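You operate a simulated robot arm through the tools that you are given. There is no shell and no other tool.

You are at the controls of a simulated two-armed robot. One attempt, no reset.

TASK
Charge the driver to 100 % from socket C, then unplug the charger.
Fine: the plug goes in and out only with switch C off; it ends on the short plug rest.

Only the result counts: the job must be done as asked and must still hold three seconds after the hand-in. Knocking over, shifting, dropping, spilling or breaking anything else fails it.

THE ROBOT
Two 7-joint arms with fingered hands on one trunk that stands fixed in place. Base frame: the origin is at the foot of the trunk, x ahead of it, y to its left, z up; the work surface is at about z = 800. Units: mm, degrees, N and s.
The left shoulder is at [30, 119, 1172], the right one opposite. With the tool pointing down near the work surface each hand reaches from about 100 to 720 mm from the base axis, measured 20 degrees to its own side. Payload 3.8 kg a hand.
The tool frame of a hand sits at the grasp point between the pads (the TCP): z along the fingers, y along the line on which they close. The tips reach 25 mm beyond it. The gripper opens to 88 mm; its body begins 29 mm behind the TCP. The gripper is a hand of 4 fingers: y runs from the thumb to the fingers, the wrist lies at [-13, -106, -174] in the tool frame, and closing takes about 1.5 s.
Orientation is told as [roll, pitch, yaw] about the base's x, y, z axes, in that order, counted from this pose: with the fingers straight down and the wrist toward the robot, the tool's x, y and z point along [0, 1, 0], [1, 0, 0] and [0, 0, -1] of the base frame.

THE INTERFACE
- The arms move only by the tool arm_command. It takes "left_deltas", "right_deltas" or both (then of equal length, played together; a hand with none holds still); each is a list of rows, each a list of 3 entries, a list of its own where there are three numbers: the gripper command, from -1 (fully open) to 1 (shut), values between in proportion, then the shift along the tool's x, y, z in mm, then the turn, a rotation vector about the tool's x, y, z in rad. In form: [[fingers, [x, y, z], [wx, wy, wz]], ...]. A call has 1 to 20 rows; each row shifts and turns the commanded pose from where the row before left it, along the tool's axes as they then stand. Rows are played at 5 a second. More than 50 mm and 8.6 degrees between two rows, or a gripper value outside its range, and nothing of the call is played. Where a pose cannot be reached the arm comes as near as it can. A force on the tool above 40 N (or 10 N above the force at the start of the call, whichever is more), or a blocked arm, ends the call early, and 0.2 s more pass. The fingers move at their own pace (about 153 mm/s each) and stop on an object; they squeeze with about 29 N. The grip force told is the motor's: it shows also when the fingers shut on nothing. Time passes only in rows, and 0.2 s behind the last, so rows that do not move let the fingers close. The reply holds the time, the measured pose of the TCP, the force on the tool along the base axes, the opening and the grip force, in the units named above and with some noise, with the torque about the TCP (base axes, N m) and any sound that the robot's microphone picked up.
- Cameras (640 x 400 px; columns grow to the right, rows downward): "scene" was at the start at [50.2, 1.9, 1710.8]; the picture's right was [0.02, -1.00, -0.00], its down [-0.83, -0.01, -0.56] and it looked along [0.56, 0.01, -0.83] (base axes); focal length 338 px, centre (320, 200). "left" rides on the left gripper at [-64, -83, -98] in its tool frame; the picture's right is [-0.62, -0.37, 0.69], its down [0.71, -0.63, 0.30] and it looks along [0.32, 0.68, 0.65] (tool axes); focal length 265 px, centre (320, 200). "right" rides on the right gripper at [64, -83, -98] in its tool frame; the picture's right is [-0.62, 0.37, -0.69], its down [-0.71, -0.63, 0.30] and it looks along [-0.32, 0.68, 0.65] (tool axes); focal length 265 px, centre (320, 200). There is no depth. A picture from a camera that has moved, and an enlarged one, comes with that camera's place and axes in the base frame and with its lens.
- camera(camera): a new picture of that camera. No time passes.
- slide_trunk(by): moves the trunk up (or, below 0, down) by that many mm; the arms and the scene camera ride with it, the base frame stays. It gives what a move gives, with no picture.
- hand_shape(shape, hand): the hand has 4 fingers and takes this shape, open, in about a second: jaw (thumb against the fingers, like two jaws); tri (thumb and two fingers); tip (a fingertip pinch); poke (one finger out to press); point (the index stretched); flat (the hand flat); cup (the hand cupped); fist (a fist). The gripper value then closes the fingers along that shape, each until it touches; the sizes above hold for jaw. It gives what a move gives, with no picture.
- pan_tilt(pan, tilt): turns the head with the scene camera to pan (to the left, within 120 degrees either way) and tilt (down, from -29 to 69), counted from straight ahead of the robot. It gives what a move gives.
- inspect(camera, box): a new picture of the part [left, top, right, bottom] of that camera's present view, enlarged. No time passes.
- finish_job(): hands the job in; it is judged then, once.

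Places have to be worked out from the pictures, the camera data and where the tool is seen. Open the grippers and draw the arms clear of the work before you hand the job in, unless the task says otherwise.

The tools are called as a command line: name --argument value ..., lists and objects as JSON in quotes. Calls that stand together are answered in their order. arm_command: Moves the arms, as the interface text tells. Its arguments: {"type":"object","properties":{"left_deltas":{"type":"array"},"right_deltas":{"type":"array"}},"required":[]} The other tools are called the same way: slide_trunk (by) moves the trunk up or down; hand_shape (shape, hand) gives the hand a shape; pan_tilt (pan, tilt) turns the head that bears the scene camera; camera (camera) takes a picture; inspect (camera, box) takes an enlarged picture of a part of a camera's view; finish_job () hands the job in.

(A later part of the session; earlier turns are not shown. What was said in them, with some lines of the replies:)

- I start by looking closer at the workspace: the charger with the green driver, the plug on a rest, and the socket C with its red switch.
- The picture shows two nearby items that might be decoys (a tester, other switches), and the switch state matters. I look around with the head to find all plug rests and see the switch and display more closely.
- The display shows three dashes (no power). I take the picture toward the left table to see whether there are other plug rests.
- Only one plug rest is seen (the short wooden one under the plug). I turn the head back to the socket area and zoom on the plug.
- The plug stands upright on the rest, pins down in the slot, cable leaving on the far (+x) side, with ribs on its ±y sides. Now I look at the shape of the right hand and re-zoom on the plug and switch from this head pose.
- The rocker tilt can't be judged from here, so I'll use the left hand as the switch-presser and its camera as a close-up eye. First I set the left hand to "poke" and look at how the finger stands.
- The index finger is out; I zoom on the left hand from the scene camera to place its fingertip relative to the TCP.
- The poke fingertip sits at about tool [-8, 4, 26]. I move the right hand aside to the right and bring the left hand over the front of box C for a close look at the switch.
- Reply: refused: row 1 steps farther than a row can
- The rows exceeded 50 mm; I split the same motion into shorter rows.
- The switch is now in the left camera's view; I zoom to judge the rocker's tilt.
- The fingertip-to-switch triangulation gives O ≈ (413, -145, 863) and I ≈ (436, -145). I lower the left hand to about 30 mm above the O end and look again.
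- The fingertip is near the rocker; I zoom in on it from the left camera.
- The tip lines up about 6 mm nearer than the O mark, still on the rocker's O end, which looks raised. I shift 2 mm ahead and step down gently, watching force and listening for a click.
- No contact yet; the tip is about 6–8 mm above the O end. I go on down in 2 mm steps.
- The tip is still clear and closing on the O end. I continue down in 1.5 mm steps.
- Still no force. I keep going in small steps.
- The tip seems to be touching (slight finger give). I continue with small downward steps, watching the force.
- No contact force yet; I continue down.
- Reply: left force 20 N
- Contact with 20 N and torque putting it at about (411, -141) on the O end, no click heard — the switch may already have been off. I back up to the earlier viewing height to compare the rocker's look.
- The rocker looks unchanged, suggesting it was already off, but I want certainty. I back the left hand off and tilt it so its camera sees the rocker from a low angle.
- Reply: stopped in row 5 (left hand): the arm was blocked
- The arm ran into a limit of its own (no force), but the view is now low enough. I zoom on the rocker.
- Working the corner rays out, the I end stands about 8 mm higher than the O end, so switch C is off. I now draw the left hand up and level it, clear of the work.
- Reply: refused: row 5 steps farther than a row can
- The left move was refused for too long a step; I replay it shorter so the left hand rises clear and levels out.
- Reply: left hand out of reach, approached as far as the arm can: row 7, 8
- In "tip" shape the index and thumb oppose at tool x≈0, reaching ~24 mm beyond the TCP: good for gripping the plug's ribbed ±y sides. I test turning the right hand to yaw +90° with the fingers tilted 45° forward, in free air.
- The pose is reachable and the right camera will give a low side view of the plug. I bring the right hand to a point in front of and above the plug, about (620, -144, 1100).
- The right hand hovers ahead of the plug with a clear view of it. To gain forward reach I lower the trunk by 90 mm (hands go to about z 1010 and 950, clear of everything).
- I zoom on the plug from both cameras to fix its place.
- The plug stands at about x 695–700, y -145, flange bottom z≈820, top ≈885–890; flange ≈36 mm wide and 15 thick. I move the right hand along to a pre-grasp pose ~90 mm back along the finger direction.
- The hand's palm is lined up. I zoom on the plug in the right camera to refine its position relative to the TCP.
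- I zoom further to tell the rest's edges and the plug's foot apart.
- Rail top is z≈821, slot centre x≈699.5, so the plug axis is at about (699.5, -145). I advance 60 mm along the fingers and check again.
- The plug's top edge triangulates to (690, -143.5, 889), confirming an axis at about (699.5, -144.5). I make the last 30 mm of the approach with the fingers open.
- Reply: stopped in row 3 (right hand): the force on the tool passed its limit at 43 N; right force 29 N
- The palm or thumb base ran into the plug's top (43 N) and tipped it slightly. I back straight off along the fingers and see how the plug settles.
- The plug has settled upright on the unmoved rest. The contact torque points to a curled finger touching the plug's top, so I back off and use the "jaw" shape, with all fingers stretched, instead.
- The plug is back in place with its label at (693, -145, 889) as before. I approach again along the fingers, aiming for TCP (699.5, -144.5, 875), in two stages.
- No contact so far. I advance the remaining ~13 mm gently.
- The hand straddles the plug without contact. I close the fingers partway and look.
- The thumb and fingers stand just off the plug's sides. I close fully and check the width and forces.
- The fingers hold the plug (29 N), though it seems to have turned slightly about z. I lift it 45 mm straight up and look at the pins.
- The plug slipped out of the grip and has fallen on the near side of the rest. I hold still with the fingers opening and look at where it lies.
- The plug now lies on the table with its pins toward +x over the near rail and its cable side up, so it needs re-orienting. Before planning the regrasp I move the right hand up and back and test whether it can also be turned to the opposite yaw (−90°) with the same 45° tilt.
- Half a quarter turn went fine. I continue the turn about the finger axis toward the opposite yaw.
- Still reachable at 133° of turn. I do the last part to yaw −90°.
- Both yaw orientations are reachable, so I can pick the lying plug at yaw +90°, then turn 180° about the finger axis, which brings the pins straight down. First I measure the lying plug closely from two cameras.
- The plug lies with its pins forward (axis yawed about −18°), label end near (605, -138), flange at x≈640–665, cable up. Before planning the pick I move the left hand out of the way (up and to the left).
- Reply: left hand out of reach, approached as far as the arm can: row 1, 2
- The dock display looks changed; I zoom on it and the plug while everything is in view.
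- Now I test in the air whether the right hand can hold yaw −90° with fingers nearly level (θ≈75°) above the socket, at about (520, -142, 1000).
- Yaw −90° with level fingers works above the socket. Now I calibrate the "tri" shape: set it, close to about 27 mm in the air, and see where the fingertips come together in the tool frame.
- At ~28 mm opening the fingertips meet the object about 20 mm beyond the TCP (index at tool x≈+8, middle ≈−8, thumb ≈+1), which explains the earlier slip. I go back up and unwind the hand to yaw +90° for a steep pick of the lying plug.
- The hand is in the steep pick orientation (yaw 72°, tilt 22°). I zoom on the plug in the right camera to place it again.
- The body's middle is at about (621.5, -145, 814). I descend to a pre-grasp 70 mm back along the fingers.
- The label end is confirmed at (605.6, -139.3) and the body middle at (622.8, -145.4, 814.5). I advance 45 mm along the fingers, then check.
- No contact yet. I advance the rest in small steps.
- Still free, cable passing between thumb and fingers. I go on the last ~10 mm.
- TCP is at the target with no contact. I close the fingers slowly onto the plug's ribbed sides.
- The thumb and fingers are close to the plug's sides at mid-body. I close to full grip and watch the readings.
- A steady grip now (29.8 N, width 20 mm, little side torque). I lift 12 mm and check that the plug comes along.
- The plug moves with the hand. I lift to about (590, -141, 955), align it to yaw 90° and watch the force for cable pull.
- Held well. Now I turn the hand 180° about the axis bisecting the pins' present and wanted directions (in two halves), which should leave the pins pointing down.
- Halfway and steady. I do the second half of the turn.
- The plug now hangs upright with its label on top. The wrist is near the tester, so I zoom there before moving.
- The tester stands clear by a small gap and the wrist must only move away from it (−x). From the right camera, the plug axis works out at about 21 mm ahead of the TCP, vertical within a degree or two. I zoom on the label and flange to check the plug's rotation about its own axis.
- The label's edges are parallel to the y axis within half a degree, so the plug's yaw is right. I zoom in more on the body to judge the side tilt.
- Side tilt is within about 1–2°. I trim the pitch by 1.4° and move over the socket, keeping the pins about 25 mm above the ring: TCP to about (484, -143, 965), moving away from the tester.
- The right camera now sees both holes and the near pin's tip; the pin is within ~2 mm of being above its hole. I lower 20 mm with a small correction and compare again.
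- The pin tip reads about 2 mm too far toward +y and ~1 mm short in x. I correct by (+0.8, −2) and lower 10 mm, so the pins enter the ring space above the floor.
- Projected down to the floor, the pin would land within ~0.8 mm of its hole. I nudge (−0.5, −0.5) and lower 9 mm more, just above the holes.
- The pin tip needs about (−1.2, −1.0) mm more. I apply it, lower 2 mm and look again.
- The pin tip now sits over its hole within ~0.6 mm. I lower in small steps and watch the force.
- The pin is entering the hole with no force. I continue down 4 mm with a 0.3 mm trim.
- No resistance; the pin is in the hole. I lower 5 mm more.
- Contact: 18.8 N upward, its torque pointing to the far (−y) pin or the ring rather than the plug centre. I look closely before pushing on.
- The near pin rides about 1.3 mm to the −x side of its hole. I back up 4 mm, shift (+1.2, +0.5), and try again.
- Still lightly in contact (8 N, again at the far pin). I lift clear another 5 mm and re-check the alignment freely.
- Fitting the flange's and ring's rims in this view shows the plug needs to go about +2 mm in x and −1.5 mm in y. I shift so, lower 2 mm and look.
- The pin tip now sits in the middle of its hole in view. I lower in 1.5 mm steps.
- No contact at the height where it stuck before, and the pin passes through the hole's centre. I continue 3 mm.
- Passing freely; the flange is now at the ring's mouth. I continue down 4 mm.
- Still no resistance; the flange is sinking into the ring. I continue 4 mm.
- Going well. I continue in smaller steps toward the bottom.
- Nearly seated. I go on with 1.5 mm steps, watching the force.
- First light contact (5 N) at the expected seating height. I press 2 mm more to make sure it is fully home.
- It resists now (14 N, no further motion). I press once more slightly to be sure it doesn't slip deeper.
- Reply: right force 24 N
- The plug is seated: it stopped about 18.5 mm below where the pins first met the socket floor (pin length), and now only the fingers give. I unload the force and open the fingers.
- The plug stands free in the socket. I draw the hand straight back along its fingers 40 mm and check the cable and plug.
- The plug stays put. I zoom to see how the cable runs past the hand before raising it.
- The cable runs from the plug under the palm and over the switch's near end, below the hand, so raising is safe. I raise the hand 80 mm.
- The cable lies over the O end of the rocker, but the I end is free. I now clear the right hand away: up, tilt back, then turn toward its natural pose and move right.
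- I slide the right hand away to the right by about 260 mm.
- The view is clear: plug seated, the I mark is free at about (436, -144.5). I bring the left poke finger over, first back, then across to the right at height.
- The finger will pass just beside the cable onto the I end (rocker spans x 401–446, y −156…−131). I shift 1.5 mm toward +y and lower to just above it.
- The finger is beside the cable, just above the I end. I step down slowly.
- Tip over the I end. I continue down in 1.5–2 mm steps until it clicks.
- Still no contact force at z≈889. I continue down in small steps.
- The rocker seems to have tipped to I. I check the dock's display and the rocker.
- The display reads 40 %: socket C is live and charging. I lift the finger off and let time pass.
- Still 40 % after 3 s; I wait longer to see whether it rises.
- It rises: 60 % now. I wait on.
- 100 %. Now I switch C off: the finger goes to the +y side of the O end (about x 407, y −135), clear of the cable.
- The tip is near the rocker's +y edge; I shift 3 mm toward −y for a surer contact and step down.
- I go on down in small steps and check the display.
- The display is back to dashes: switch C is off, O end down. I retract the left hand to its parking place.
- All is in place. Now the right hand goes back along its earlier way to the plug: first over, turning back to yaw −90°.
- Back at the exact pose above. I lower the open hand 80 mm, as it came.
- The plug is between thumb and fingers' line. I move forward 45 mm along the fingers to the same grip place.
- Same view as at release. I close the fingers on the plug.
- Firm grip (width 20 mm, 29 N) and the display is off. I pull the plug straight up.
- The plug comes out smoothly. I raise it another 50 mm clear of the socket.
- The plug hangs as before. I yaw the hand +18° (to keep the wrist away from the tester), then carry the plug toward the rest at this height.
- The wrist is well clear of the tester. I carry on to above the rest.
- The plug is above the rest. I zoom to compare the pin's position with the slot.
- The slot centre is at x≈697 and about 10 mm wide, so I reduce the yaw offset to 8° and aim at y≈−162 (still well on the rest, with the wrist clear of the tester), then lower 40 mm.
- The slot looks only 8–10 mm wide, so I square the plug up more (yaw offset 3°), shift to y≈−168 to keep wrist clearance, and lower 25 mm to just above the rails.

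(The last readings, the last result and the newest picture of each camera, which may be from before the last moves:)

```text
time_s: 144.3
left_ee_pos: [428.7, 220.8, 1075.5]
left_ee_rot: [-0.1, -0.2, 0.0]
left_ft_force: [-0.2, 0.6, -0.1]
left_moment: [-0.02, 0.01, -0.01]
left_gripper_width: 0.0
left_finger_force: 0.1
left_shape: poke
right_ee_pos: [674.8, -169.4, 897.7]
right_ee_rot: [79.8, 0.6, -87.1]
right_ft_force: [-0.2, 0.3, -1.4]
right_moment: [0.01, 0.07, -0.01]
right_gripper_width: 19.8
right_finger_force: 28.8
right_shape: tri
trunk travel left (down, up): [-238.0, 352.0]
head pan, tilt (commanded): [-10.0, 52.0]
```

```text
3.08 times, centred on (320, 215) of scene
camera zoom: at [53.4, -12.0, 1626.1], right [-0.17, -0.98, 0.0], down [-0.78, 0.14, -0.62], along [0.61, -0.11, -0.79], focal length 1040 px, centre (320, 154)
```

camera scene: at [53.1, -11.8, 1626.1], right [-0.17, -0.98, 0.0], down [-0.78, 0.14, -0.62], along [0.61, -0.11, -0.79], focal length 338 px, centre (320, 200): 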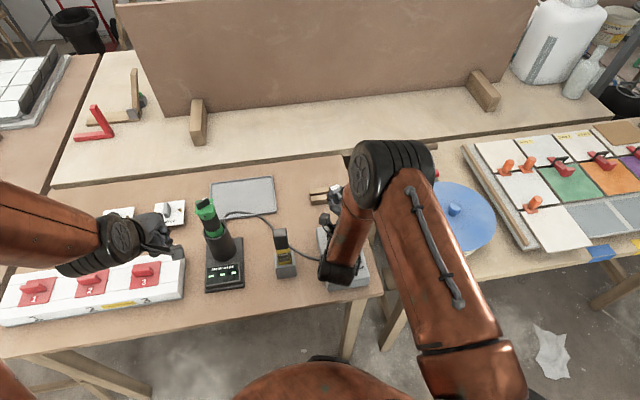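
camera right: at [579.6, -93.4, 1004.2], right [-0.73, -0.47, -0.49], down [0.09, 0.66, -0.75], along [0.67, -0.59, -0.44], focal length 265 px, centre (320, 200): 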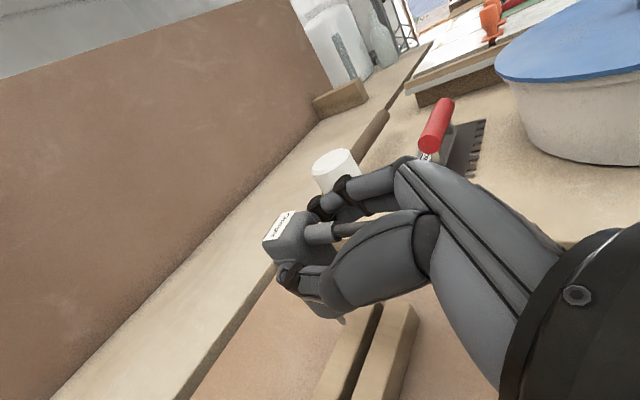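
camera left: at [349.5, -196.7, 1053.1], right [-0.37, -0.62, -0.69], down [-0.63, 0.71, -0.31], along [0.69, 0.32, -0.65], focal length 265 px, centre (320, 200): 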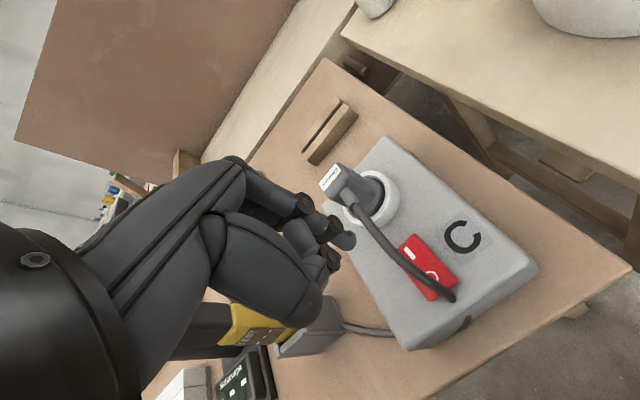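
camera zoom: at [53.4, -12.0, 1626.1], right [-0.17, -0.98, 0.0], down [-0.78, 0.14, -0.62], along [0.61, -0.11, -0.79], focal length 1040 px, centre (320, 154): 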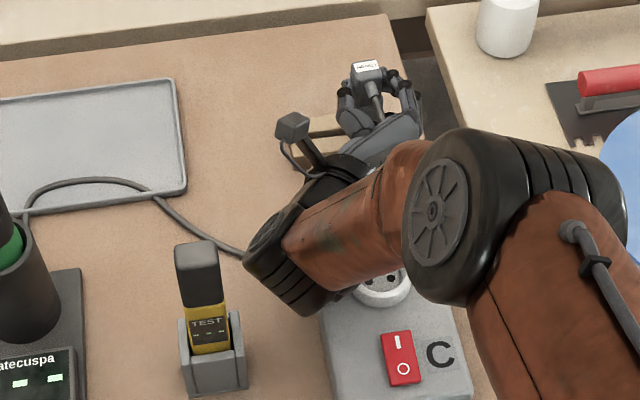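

Pins and slot line up (both x≈696). To give the wrist more height over the box edge I tilt the hand back 5° (the plug will settle flat on release), re-centre, and lower 8 mm.

arm_command --right_deltas '[[1, [0, 0, 0], [0, -0.087, 0]], [1, [1.4, 0, 5.3], [0, 0, 0]], [1, [-7.7, 0, 2.1], [0, 0, 0]], [1, [0, 0, 0], [0, 0, 0]]]'

inspect --camera "right" --box '[290, 270, 450, 390]'

inspect --camera "scene" --box '[240, 150, 400, 280]'

```text
time_s: 145.3
left_ee_pos: [429.2, 222.1, 1074.6]
left_ee_rot: [-0.1, -0.2, 0.1]
left_ft_force: [0.3, -0.1, 0.3]
left_moment: [-0.01, -0.02, 0.03]
left_gripper_width: 0.0
left_finger_force: 0.0
left_shape: poke
right_ee_pos: [681.1, -170.1, 888.9]
right_ee_rot: [74.8, 0.6, -87.1]
right_ft_force: [-0.1, -0.2, -1.2]
right_moment: [-0.03, 0.01, 0.0]
right_gripper_width: 20.1
right_finger_force: 28.9
right_shape: tri
trunk travel left (down, up): [-238.0, 352.0]
head pan, tilt (commanded): [-10.0, 52.0]
```

```text
3.33 times, centred on (370, 330) of right
camera zoom: at [599.0, -90.1, 978.6], right [-0.81, -0.41, -0.42], down [0.08, 0.64, -0.76], along [0.58, -0.65, -0.49], focal length 885 px, centre (153, -233)
```

zoom: 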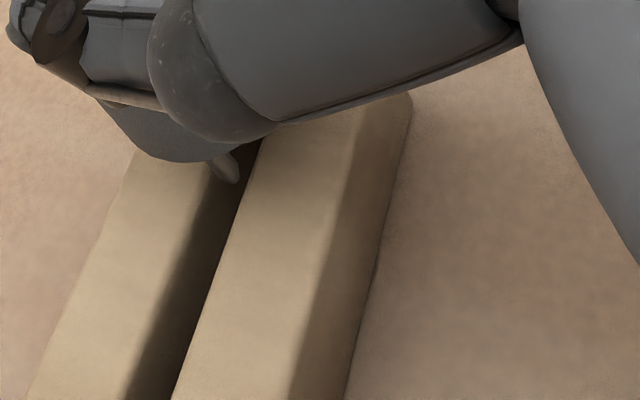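

```text
3.08 times, centred on (320, 215) of scene
camera zoom: at [53.4, -12.1, 1626.1], right [-0.17, -0.98, 0.0], down [-0.78, 0.14, -0.62], along [0.61, -0.11, -0.79], focal length 1040 px, centre (320, 154)
```

zoom: 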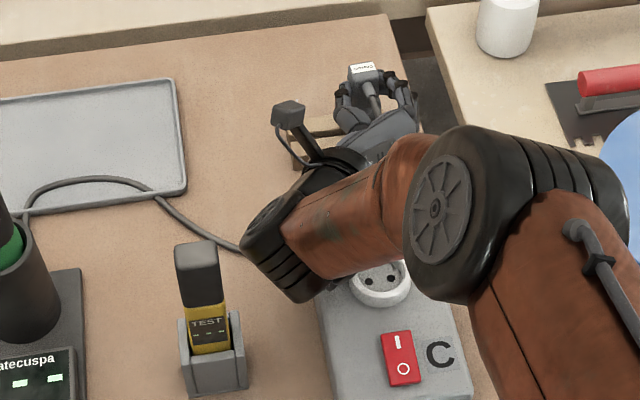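

The pin tip is right over the slot's middle. I lower gently in small steps.

arm_command --right_deltas '[[1, [-2.9, 0, 0.8], [0, 0, 0]], [1, [-2.9, 0, 0.8], [0, 0, 0]], [1, [0, 0, 0], [0, 0, 0]]]'

inspect --camera "right" --box '[290, 260, 450, 380]'

```text
time_s: 146.1
left_ee_pos: [428.4, 222.0, 1073.9]
left_ee_rot: [-0.1, -0.2, -0.1]
left_ft_force: [0.8, 0.0, -0.1]
left_moment: [-0.01, 0.01, 0.03]
left_gripper_width: 0.0
left_finger_force: 0.1
left_shape: poke
right_ee_pos: [681.4, -170.6, 882.8]
right_ee_rot: [75.0, 0.7, -87.1]
right_ft_force: [0.6, -0.2, -0.6]
right_moment: [0.02, 0.02, 0.01]
right_gripper_width: 20.3
right_finger_force: 29.2
right_shape: tri
trunk travel left (down, up): [-238.0, 352.0]
head pan, tilt (commanded): [-10.0, 52.0]
```

```text
3.33 times, centred on (370, 320) of right
camera zoom: at [598.9, -90.4, 972.3], right [-0.81, -0.41, -0.42], down [0.08, 0.64, -0.76], along [0.58, -0.65, -0.49], focal length 885 px, centre (153, -200)
```

zoom: 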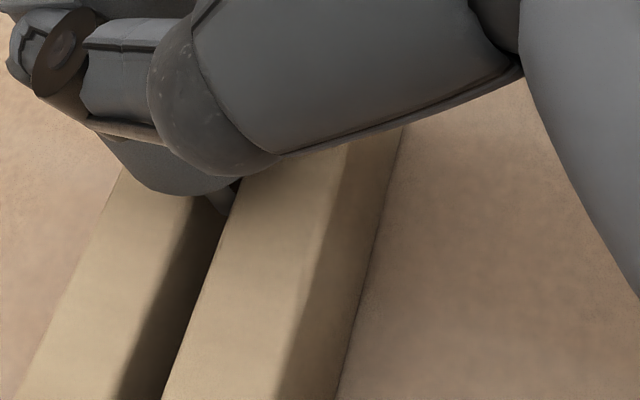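

The pin is entering the slot with no force. I continue down.

arm_command --right_deltas '[[1, [-2.4, 0, 0.65], [0, 0, 0]], [1, [-2.4, 0, 0.65], [0, 0, 0]], [1, [0, 0, 0], [0, 0, 0]]]'

inspect --camera "right" --box '[290, 260, 450, 380]'

inspect --camera "scene" --box '[240, 170, 400, 290]'

```text
time_s: 146.9
left_ee_pos: [429.0, 221.5, 1075.2]
left_ee_rot: [-0.2, -0.2, 0.0]
left_ft_force: [-0.5, -0.4, 0.4]
left_moment: [-0.02, 0.03, 0.0]
left_gripper_width: 0.2
left_finger_force: 0.1
left_shape: poke
right_ee_pos: [680.4, -171.0, 879.5]
right_ee_rot: [74.9, 0.6, -87.1]
right_ft_force: [0.0, 0.0, -0.3]
right_moment: [0.01, 0.0, 0.01]
right_gripper_width: 20.0
right_finger_force: 29.2
right_shape: tri
trunk travel left (down, up): [-238.0, 352.0]
head pan, tilt (commanded): [-10.0, 52.0]
```

```text
3.33 times, centred on (370, 320) of right
camera zoom: at [599.0, -90.6, 967.9], right [-0.81, -0.41, -0.42], down [0.08, 0.64, -0.76], along [0.58, -0.65, -0.49], focal length 885 px, centre (153, -200)
```

zoom: 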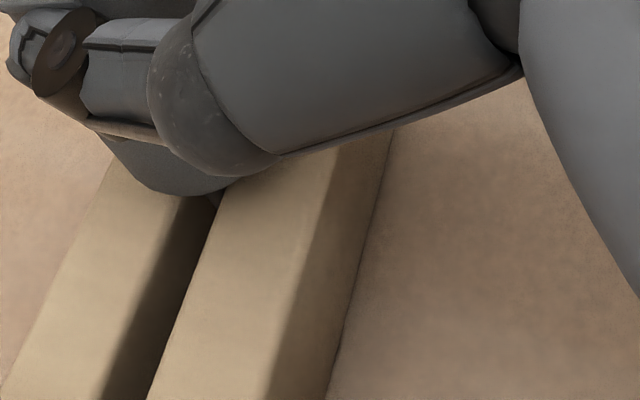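

```text
3.33 times, centred on (320, 230) of scene
camera zoom: at [53.4, -12.1, 1626.1], right [-0.17, -0.98, 0.0], down [-0.78, 0.14, -0.62], along [0.61, -0.11, -0.79], focal length 1127 px, centre (320, 100)
```

zoom: 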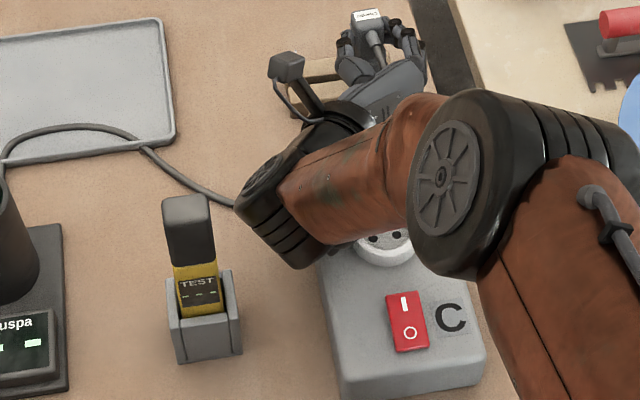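

Still free; about 7 mm remain to the rails. I continue in small steps until it touches.

arm_command --right_deltas '[[1, [-1.9, 0, 0.5], [0, 0, 0]], [1, [-1.9, 0, 0.5], [0, 0, 0]], [1, [0, 0, 0], [0, 0, 0]]]'

inspect --camera "right" --box '[290, 260, 450, 380]'

```text
time_s: 147.7
left_ee_pos: [428.7, 221.4, 1075.1]
left_ee_rot: [-0.1, -0.1, 0.0]
left_ft_force: [-0.1, -0.2, 0.0]
left_moment: [-0.01, 0.01, 0.03]
left_gripper_width: 0.0
left_finger_force: 0.1
left_shape: poke
right_ee_pos: [681.1, -170.4, 874.5]
right_ee_rot: [74.9, 0.6, -87.1]
right_ft_force: [-0.7, 0.0, -1.2]
right_moment: [0.02, 0.03, -0.02]
right_gripper_width: 19.6
right_finger_force: 28.6
right_shape: tri
trunk travel left (down, up): [-238.0, 352.0]
head pan, tilt (commanded): [-10.0, 52.0]
```

```text
3.33 times, centred on (370, 320) of right
camera zoom: at [598.9, -90.8, 963.2], right [-0.81, -0.41, -0.42], down [0.07, 0.64, -0.76], along [0.58, -0.65, -0.49], focal length 885 px, centre (153, -200)
```

zoom: 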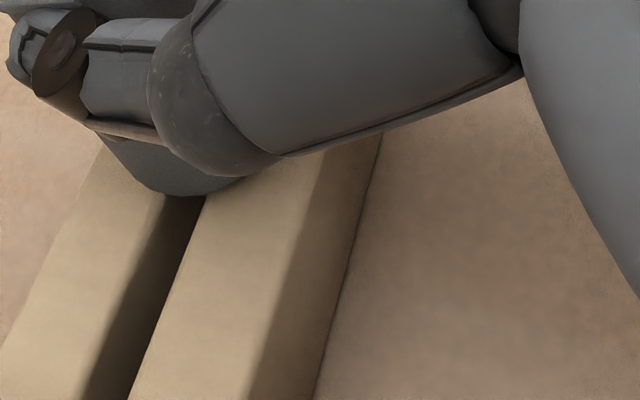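

arm_command --right_deltas '[[1, [-1.4, 0, 0.4], [0, 0, 0]], [1, [-1.4, 0, 0.4], [0, 0, 0]], [1, [0, 0, 0], [0, 0, 0]]]'

inspect --camera "right" --box '[290, 260, 450, 380]'

```text
time_s: 148.5
left_ee_pos: [428.9, 222.3, 1076.4]
left_ee_rot: [-0.1, -0.2, 0.0]
left_ft_force: [0.2, -0.5, 0.1]
left_moment: [0.0, 0.01, 0.01]
left_gripper_width: 0.0
left_finger_force: 0.0
left_shape: poke
right_ee_pos: [679.9, -171.0, 872.5]
right_ee_rot: [75.2, 0.5, -87.1]
right_ft_force: [-1.5, -0.1, 4.9]
right_moment: [-0.01, -0.09, -0.01]
right_gripper_width: 20.0
right_finger_force: 28.8
right_shape: tri
trunk travel left (down, up): [-238.0, 352.0]
head pan, tilt (commanded): [-10.0, 52.0]
```

```text
3.33 times, centred on (370, 320) of right
camera zoom: at [598.6, -90.6, 961.2], right [-0.81, -0.41, -0.42], down [0.08, 0.64, -0.76], along [0.58, -0.65, -0.49], focal length 885 px, centre (153, -200)
```

zoom: 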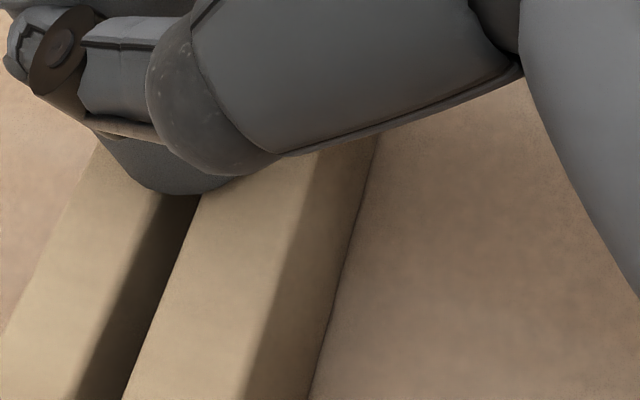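

The flange touches the rails (5 N). I bring the tilt halfway back (2.5°) while keeping the plug centred, then check before letting go.

arm_command --right_deltas '[[1, [0.5, 0, -1.2], [0, 0.022, 0]], [1, [-0.3, 0, -1.1], [0, 0.022, 0]], [1, [0, 0, 0], [0, 0, 0]]]'

inspect --camera "right" --box '[250, 200, 450, 380]'

inspect --camera "scene" --box '[300, 150, 360, 200]'

```text
time_s: 149.3
left_ee_pos: [427.3, 220.2, 1076.4]
left_ee_rot: [0.0, -0.2, 0.0]
left_ft_force: [-0.5, -0.3, -0.7]
left_moment: [-0.03, 0.02, -0.02]
left_gripper_width: 0.2
left_finger_force: 0.0
left_shape: poke
right_ee_pos: [677.7, -170.8, 871.9]
right_ee_rot: [77.5, 0.7, -87.1]
right_ft_force: [-1.1, -0.4, -1.2]
right_moment: [-0.01, -0.03, 0.0]
right_gripper_width: 19.9
right_finger_force: 28.6
right_shape: tri
trunk travel left (down, up): [-238.0, 352.0]
head pan, tilt (commanded): [-10.0, 52.0]
```

```text
2.22 times, centred on (350, 290) of right
camera zoom: at [592.8, -90.8, 957.2], right [-0.79, -0.4, -0.46], down [0.11, 0.64, -0.76], along [0.6, -0.65, -0.47], focal length 590 px, centre (253, 0)
```

zoom: 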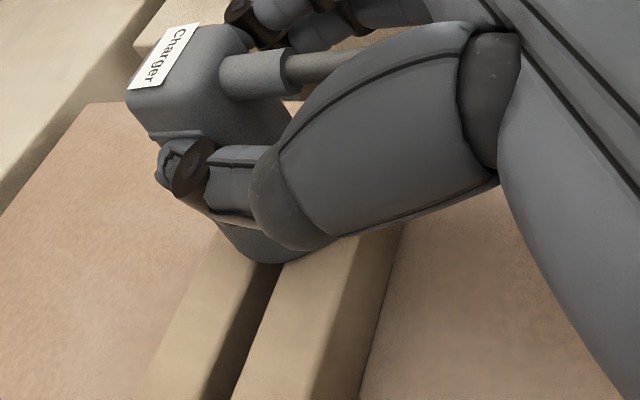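

```text
8.00 times, centred on (330, 175) of scene
camera zoom: at [53.3, -12.1, 1626.0], right [-0.17, -0.98, 0.0], down [-0.78, 0.14, -0.62], along [0.61, -0.11, -0.79], focal length 2704 px, centre (240, 400)
```

zoom: 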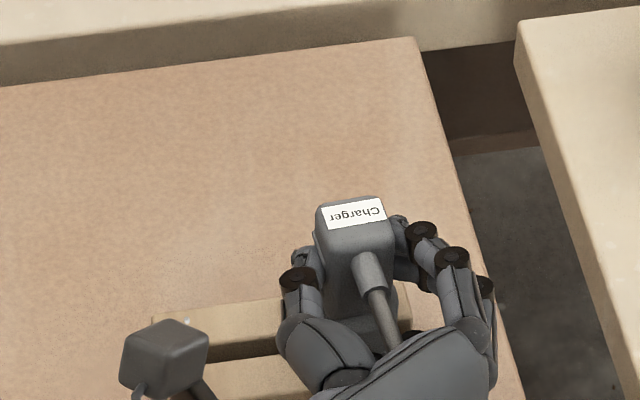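

No contact force now; I lower 1.5–2 mm until it rests lightly.

arm_command --right_deltas '[[1, [-1, 0, 0.2], [0, 0, 0]], [1, [-0.8, 0, 0.2], [0, 0, 0]], [1, [0, 0, 0], [0, 0, 0]]]'

```text
time_s: 150.1
left_ee_pos: [427.3, 221.4, 1075.2]
left_ee_rot: [-0.1, -0.3, 0.0]
left_ft_force: [0.4, 0.3, 0.8]
left_moment: [-0.01, 0.01, -0.01]
left_gripper_width: 0.0
left_finger_force: 0.1
left_shape: poke
right_ee_pos: [678.5, -170.5, 870.9]
right_ee_rot: [77.4, 0.7, -87.1]
right_ft_force: [-0.5, 0.4, 2.9]
right_moment: [-0.02, -0.07, 0.0]
right_gripper_width: 19.9
right_finger_force: 29.2
right_shape: tri
trunk travel left (down, up): [-238.0, 352.0]
head pan, tilt (commanded): [-10.0, 52.0]
```

It rests with 3 N. I open the fingers gradually.

arm_command --right_deltas '[[0.5, [0, 0, 0], [0, 0, 0]], [0.4, [0, 0, 0], [0, 0, 0]], [0.2, [0, 0, 0], [0, 0, 0]], [-0.1, [0, 0, 0], [0, 0, 0]], [-0.5, [0, 0, 0], [0, 0, 0]], [-1, [0, 0, 0], [0, 0, 0]], [-1, [0, 0, 0], [0, 0, 0]]]'

inspect --camera "right" --box '[230, 190, 450, 380]'

inspect --camera "scene" --box '[300, 150, 360, 200]'

```text
time_s: 151.7
left_ee_pos: [428.0, 221.9, 1074.7]
left_ee_rot: [-0.1, -0.1, 0.0]
left_ft_force: [-0.5, 0.0, -0.1]
left_moment: [-0.01, -0.01, 0.03]
left_gripper_width: 0.0
left_finger_force: 0.1
left_shape: poke
right_ee_pos: [677.9, -169.6, 870.3]
right_ee_rot: [77.4, 0.5, -87.1]
right_ft_force: [-0.5, 0.3, -0.8]
right_moment: [0.02, 0.02, -0.01]
right_gripper_width: 87.9
right_finger_force: 0.0
right_shape: tri
trunk travel left (down, up): [-238.0, 352.0]
head pan, tilt (commanded): [-10.0, 52.0]
```

```text
2.11 times, centred on (340, 285) of right
camera zoom: at [592.6, -90.9, 956.2], right [-0.79, -0.4, -0.46], down [0.11, 0.64, -0.76], along [0.6, -0.65, -0.47], focal length 559 px, centre (278, 21)
```

zoom: 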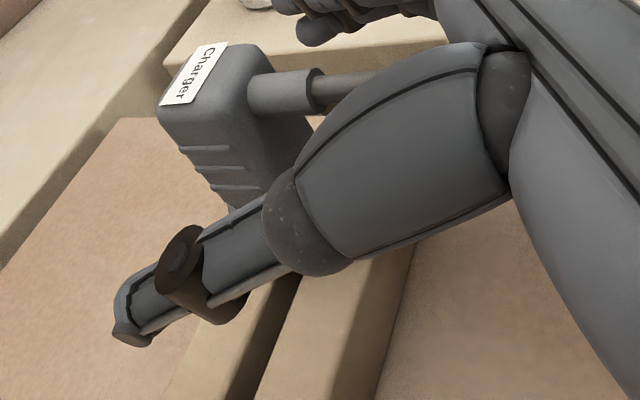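

```text
8.00 times, centred on (330, 175) of scene
camera zoom: at [53.3, -12.1, 1626.1], right [-0.17, -0.98, 0.0], down [-0.78, 0.14, -0.62], along [0.61, -0.11, -0.79], focal length 2704 px, centre (240, 400)
```

zoom: 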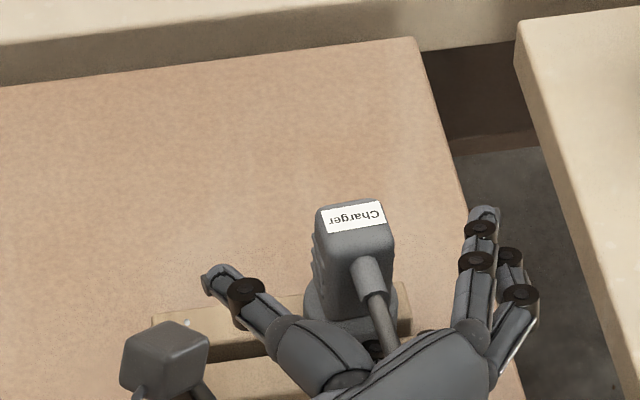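

The plug stands upright on the rest on its own. I draw the hand straight back along its fingers.

arm_command --right_deltas '[[-1, [0, 0, -10], [0, 0, 0]], [-1, [0, 0, -15], [0, 0, 0]], [-1, [0, 0, -15], [0, 0, 0]], [-1, [0, 0, -15], [0, 0, 0]], [-1, [0, 0, 0], [0, 0, 0]]]'

camera --camera "right"

inspect --camera "scene" --box '[260, 150, 400, 270]'

```text
time_s: 152.7
left_ee_pos: [427.2, 221.2, 1076.0]
left_ee_rot: [-0.1, -0.2, 0.0]
left_ft_force: [-0.9, -0.3, -0.5]
left_moment: [0.0, -0.02, 0.01]
left_gripper_width: 0.0
left_finger_force: 0.1
left_shape: poke
right_ee_pos: [632.7, -171.6, 888.8]
right_ee_rot: [78.4, 0.5, -87.0]
right_ft_force: [2.3, 1.3, 3.1]
right_moment: [0.16, 0.32, -0.25]
right_gripper_width: 87.9
right_finger_force: 0.0
right_shape: tri
trunk travel left (down, up): [-238.0, 352.0]
head pan, tilt (commanded): [-10.0, 52.0]
stopped in row 4 (right hand): the force on the tool passed its limit at 43 N (the readings are from after the stop); the commanded pose is now the measured one
```

```text
taken
camera right: at [545.6, -93.0, 971.9], right [-0.78, -0.4, -0.47], down [0.12, 0.64, -0.76], along [0.61, -0.65, -0.45], focal length 265 px, centre (320, 200)
```

right: 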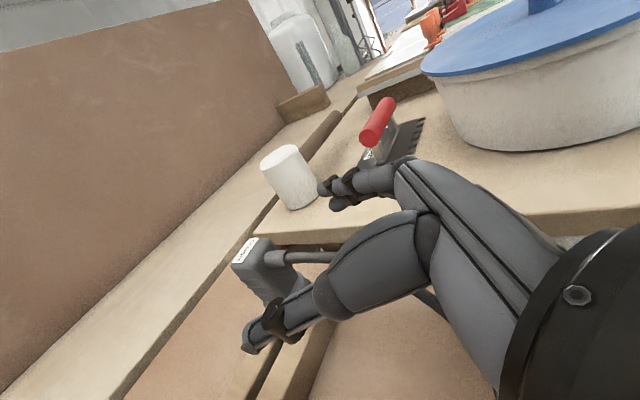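

```text
3.33 times, centred on (330, 210) of scene
camera zoom: at [51.9, -12.8, 1625.9], right [-0.17, -0.98, 0.0], down [-0.78, 0.14, -0.62], along [0.61, -0.11, -0.79], focal length 1127 px, centre (287, 167)
```

zoom: 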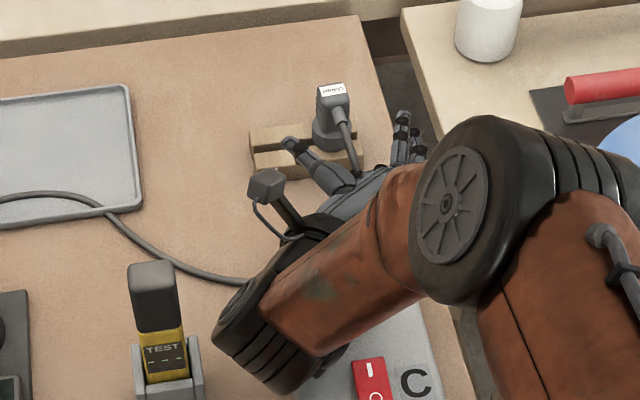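

The hand's underside bumped the socket ring while backing off (stopped at once). The box seems unmoved; I raise the hand straight up and then check everything.

arm_command --right_deltas '[[-1, [9.8, 0, -2], [0, 0, 0]], [-1, [19.6, 0, -4], [0, 0, 0]], [-1, [29.4, 0, -6], [0, 0, 0]], [-1, [0, 0, 0], [0, 0, 0]]]'

camera --camera "right"

inspect --camera "scene" --box '[260, 150, 400, 300]'

```text
time_s: 153.7
left_ee_pos: [428.1, 221.2, 1075.6]
left_ee_rot: [-0.1, -0.2, 0.1]
left_ft_force: [-0.7, -0.2, -0.6]
left_moment: [-0.01, 0.01, 0.0]
left_gripper_width: 0.1
left_finger_force: 0.1
left_shape: poke
right_ee_pos: [632.3, -173.5, 946.2]
right_ee_rot: [78.4, 0.4, -87.3]
right_ft_force: [0.2, -0.6, -0.4]
right_moment: [0.01, 0.03, 0.0]
right_gripper_width: 88.1
right_finger_force: 0.1
right_shape: tri
trunk travel left (down, up): [-238.0, 352.0]
head pan, tilt (commanded): [-10.0, 52.0]
```

```text
taken
camera right: at [545.8, -93.3, 1030.7], right [-0.79, -0.4, -0.47], down [0.12, 0.64, -0.76], along [0.61, -0.65, -0.46], focal length 265 px, centre (320, 200)
```

right: 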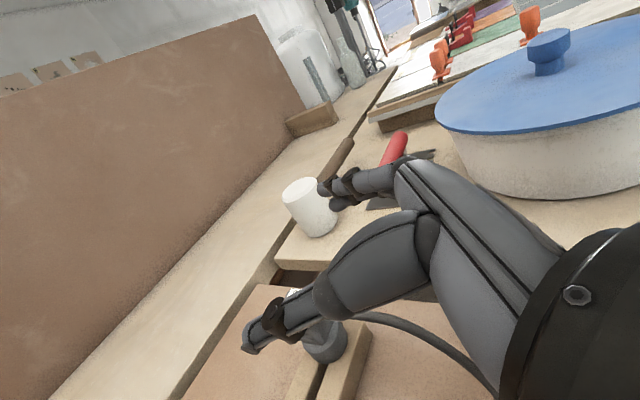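

```text
2.67 times, centred on (330, 225) of scene
camera zoom: at [53.5, -12.1, 1626.0], right [-0.17, -0.98, 0.0], down [-0.78, 0.14, -0.62], along [0.61, -0.11, -0.79], focal length 901 px, centre (293, 133)
```

zoom: 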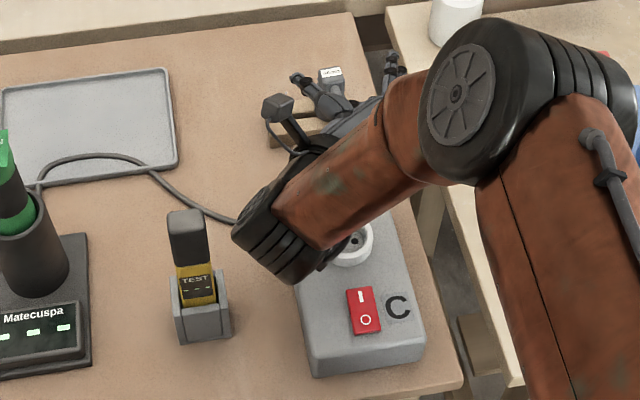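

The plug still stands on the rest and the box looks unmoved. I raise the right hand further and then withdraw it to the right as before.

arm_command --right_deltas '[[-1, [34.5, 0, -6.5], [0, 0, 0]], [-1, [34.5, 0, -6.5], [0, 0, 0]], [-1, [34.5, 0, -6.5], [0, 0, 0]], [-1, [34.5, 0, -6.5], [0, 0, 0]], [-1, [0, 0, 0], [0, -0.135, 0]], [-1, [0, 0, 0], [0, -0.135, 0]], [-1, [0, 0, 0], [0, -0.135, 0]], [-1, [0, 0, 0], [0, -0.135, 0]], [-1, [0, 0, 0], [0, 0, -0.145]], [-1, [0, 0, 0], [0, 0, -0.145]], [-1, [0, 0, 0], [0, 0, -0.145]], [-1, [0, 0, 0], [0, 0, -0.145]], [-1, [0, 0, 0], [0, 0, -0.145]], [-1, [0, 0, 0], [0, 0, -0.145]], [-1, [0, 0, 0], [0, 0, -0.145]], [-1, [0, 0, 0], [0, 0, -0.145]], [-1, [0, 0, 0], [0, 0, -0.145]], [-1, [0, 0, 0], [0, 0, -0.145]], [-1, [0, 0, 0], [0, 0, 0]]]'

camera --camera "scene"

```text
time_s: 157.7
left_ee_pos: [428.8, 222.0, 1075.6]
left_ee_rot: [-0.1, -0.2, 0.0]
left_ft_force: [1.1, -0.4, -0.7]
left_moment: [0.01, 0.0, -0.01]
left_gripper_width: 0.1
left_finger_force: 0.0
left_shape: poke
right_ee_pos: [635.8, -172.8, 1088.2]
right_ee_rot: [8.0, -46.9, -7.5]
right_ft_force: [-0.2, -1.0, 0.3]
right_moment: [0.02, 0.02, 0.0]
right_gripper_width: 87.8
right_finger_force: 0.1
right_shape: tri
trunk travel left (down, up): [-238.0, 352.0]
head pan, tilt (commanded): [-10.0, 52.0]
```

```text
taken
camera scene: at [53.3, -11.8, 1626.1], right [-0.17, -0.98, 0.0], down [-0.78, 0.14, -0.62], along [0.61, -0.11, -0.79], focal length 338 px, centre (320, 200)
```

scene: 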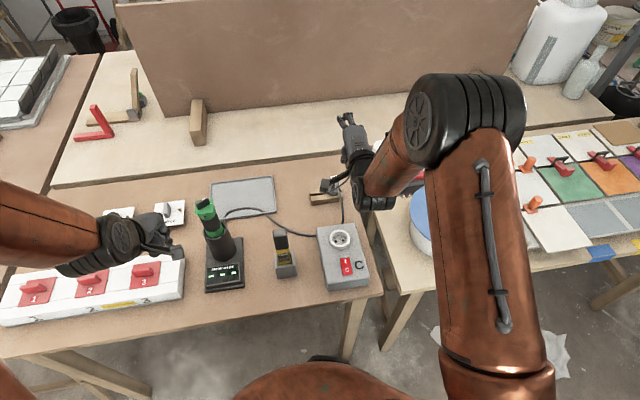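

I slide the right hand away to the right and back, clear of the work.

arm_command --right_deltas '[[-1, [-20, 0, -40], [0, 0, 0]], [-1, [-30, 0, -35], [0, 0, 0]], [-1, [-43, 0, 0], [0, 0, 0]], [-1, [-43, 0, 0], [0, 0, 0]], [-1, [-43, 0, 0], [0, 0, 0]], [-1, [-43, 0, 0], [0, 0, 0]], [-1, [0, 0, -40], [0, 0, 0]], [-1, [0, 0, 0], [0, 0, 0]]]'

camera --camera "scene"

inspect --camera "scene" --box '[250, 170, 400, 300]'

inspect --camera "scene" --box '[290, 170, 370, 225]'

```text
time_s: 159.5
left_ee_pos: [428.8, 219.7, 1074.7]
left_ee_rot: [-0.1, -0.2, -0.1]
left_ft_force: [-0.1, 0.1, 1.2]
left_moment: [-0.01, 0.02, 0.0]
left_gripper_width: 0.0
left_finger_force: 0.0
left_shape: poke
right_ee_pos: [543.1, -401.8, 1141.8]
right_ee_rot: [8.2, -46.6, -7.8]
right_ft_force: [0.7, 0.0, -0.2]
right_moment: [-0.04, 0.0, 0.04]
right_gripper_width: 88.1
right_finger_force: 0.0
right_shape: tri
trunk travel left (down, up): [-238.0, 352.0]
head pan, tilt (commanded): [-10.0, 52.0]
```

```text
taken
camera scene: at [54.8, -12.9, 1626.0], right [-0.17, -0.98, 0.0], down [-0.78, 0.14, -0.61], along [0.61, -0.11, -0.79], focal length 338 px, centre (320, 200)
```

scene: 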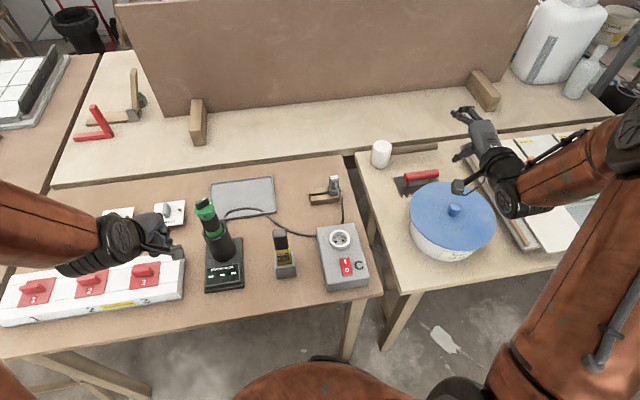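

```text
3.08 times, centred on (325, 235) of scene
camera zoom: at [54.8, -12.9, 1626.0], right [-0.17, -0.98, 0.0], down [-0.78, 0.14, -0.61], along [0.61, -0.11, -0.79], focal length 1040 px, centre (305, 92)
```

zoom: 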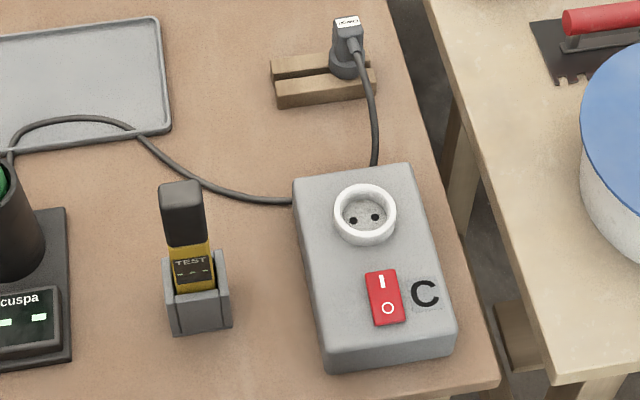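

```text
7.27 times, centred on (330, 198) of scene
camera zoom: at [54.8, -12.9, 1626.0], right [-0.17, -0.98, 0.0], down [-0.78, 0.14, -0.61], along [0.61, -0.11, -0.79], focal length 2458 px, centre (247, 218)
```

zoom: 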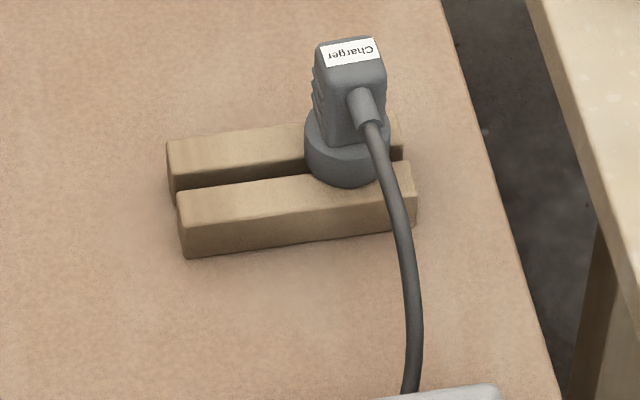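

The plug stands upright on the short rest with its pins in the slot; the box, tester and dock are where they were. I open the left hand and raise both arms clear, then check the switch and plug once more.

arm_command --left_deltas '[[-1, [0, 0, -40], [0, 0, 0]], [-1, [0, 0, -40], [0, 0, 0]], [-1, [30, -20, -20], [0, 0, 0]], [-1, [30, -20, 0], [0, 0, 0]], [-1, [0, 0, 0], [0, 0, 0]]]' --right_deltas '[[-1, [0, 0, -30], [0, 0, 0]], [-1, [-20, 0, -30], [0, 0, 0]], [-1, [-20, 0, -20], [0, 0, 0]], [-1, [0, 0, 0], [0, 0, 0]], [-1, [0, 0, 0], [0, 0, 0]]]'

hand_shape --hand "left" --shape "jaw"

hand_shape --hand "right" --shape "jaw"

camera --camera "scene"

inspect --camera "scene" --box '[325, 245, 370, 285]'

inspect --camera "scene" --box '[290, 170, 370, 225]'

inspect --camera "scene" --box '[180, 180, 320, 300]'

```text
time_s: 160.7
left_ee_pos: [387.0, 279.8, 1173.3]
left_ee_rot: [-0.2, -0.1, -0.1]
left_ft_force: [0.1, 0.6, 1.0]
left_moment: [-0.02, -0.01, -0.02]
left_gripper_width: 0.0
left_finger_force: 0.0
left_shape: poke
right_ee_pos: [484.3, -442.9, 1196.7]
right_ee_rot: [8.1, -46.8, -7.8]
right_ft_force: [0.1, -0.6, -0.5]
right_moment: [0.0, -0.04, 0.01]
right_gripper_width: 87.8
right_finger_force: 0.1
right_shape: tri
trunk travel left (down, up): [-238.0, 352.0]
head pan, tilt (commanded): [-10.0, 52.0]
```

```text
time_s: 161.6
left_ee_pos: [387.2, 280.5, 1174.7]
left_ee_rot: [0.0, -0.2, 0.0]
left_ft_force: [-0.6, 0.1, 0.5]
left_moment: [-0.03, -0.01, 0.04]
left_gripper_width: 87.8
left_finger_force: 0.1
left_shape: jaw
right_ee_pos: [483.9, -442.8, 1196.7]
right_ee_rot: [8.2, -46.8, -7.8]
right_ft_force: [-0.5, 0.1, -0.1]
right_moment: [0.0, -0.02, 0.02]
right_gripper_width: 87.7
right_finger_force: 0.1
right_shape: tri
trunk travel left (down, up): [-238.0, 352.0]
head pan, tilt (commanded): [-10.0, 52.0]
```

```text
time_s: 162.5
left_ee_pos: [386.5, 279.4, 1175.8]
left_ee_rot: [-0.1, -0.2, 0.1]
left_ft_force: [-0.6, -0.9, 0.3]
left_moment: [-0.01, -0.03, -0.02]
left_gripper_width: 87.8
left_finger_force: 0.1
left_shape: jaw
right_ee_pos: [484.1, -444.2, 1195.0]
right_ee_rot: [8.2, -46.8, -7.8]
right_ft_force: [-0.8, 0.4, -0.1]
right_moment: [0.01, 0.0, -0.01]
right_gripper_width: 87.7
right_finger_force: 0.0
right_shape: jaw
trunk travel left (down, up): [-238.0, 352.0]
head pan, tilt (commanded): [-10.0, 52.0]
```

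```text
taken
camera scene: at [53.1, -12.2, 1626.1], right [-0.17, -0.98, 0.0], down [-0.78, 0.14, -0.62], along [0.61, -0.11, -0.79], focal length 338 px, centre (320, 200)
```

scene: 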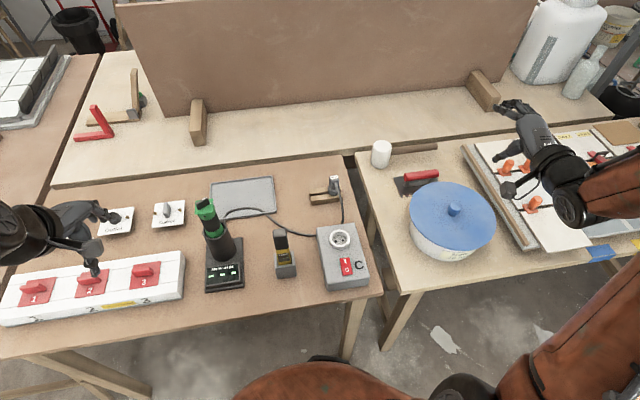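

```text
10.00 times, centred on (348, 265) of scene
camera zoom: at [53.1, -12.2, 1626.1], right [-0.17, -0.98, 0.0], down [-0.78, 0.14, -0.62], along [0.61, -0.11, -0.79], focal length 3380 px, centre (45, -450)
```

zoom: 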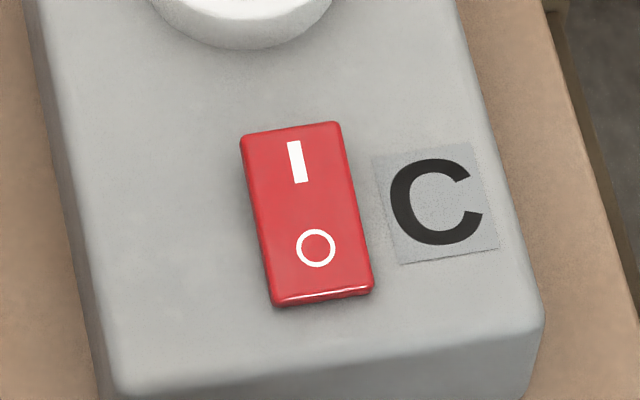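

```text
7.27 times, centred on (330, 198) of scene
camera zoom: at [53.1, -12.2, 1626.1], right [-0.17, -0.98, 0.0], down [-0.78, 0.14, -0.62], along [0.61, -0.11, -0.79], focal length 2458 px, centre (247, 218)
```

zoom: 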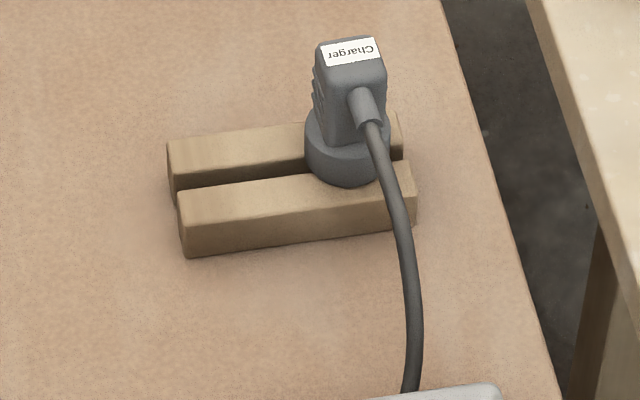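

```text
3.33 times, centred on (250, 240) of scene
camera zoom: at [53.1, -12.2, 1626.1], right [-0.17, -0.98, 0.0], down [-0.78, 0.14, -0.62], along [0.61, -0.11, -0.79], focal length 1127 px, centre (553, 67)
```

zoom: 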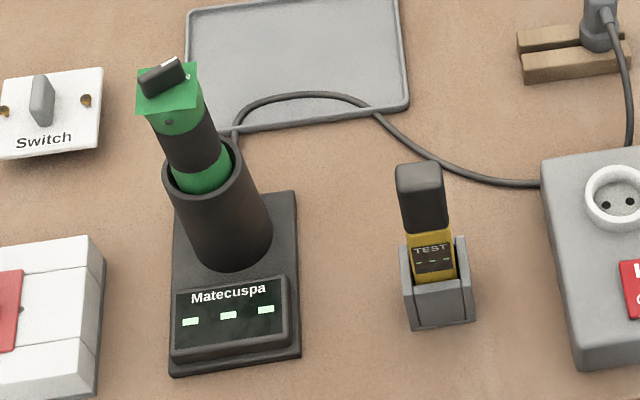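

Everything holds: the plug stands on the rest, switch C is off, and the box, rest and tester match their earlier positions to within a millimetre or so. Both hands are open and clear, so I hand the job in.

finish_job

```text
The job is handed in.
```

I handed the job in. The driver reached 100 % from socket C, the charger is unplugged, and its plug stands upright on the short rest. I don't have the verdict yet.

- **Switch C:** the plug went in and came out only with the switch off. I turned it on only while the plug was in the socket. It is off now, and the dock display shows dashes.
- **Dropped plug:** my first grip slipped, and the plug fell onto the table beside the rest. I picked it up again and carried on.
- **First push into the socket:** it was slightly off, so the plug met the socket with about 19 N. I backed off, realigned, and it went in cleanly.
- **Bump on the socket ring:** while backing away from the rest, the right hand hit the ring at about 43 N and stopped. The box and rest had not moved when I compared pictures. The tester matched to about 1.5 mm, the limit of my reading.
- **Cable direction:** the plug's cable now leaves toward the robot instead of away from it.

Both hands were open and clear of the work at hand-in.
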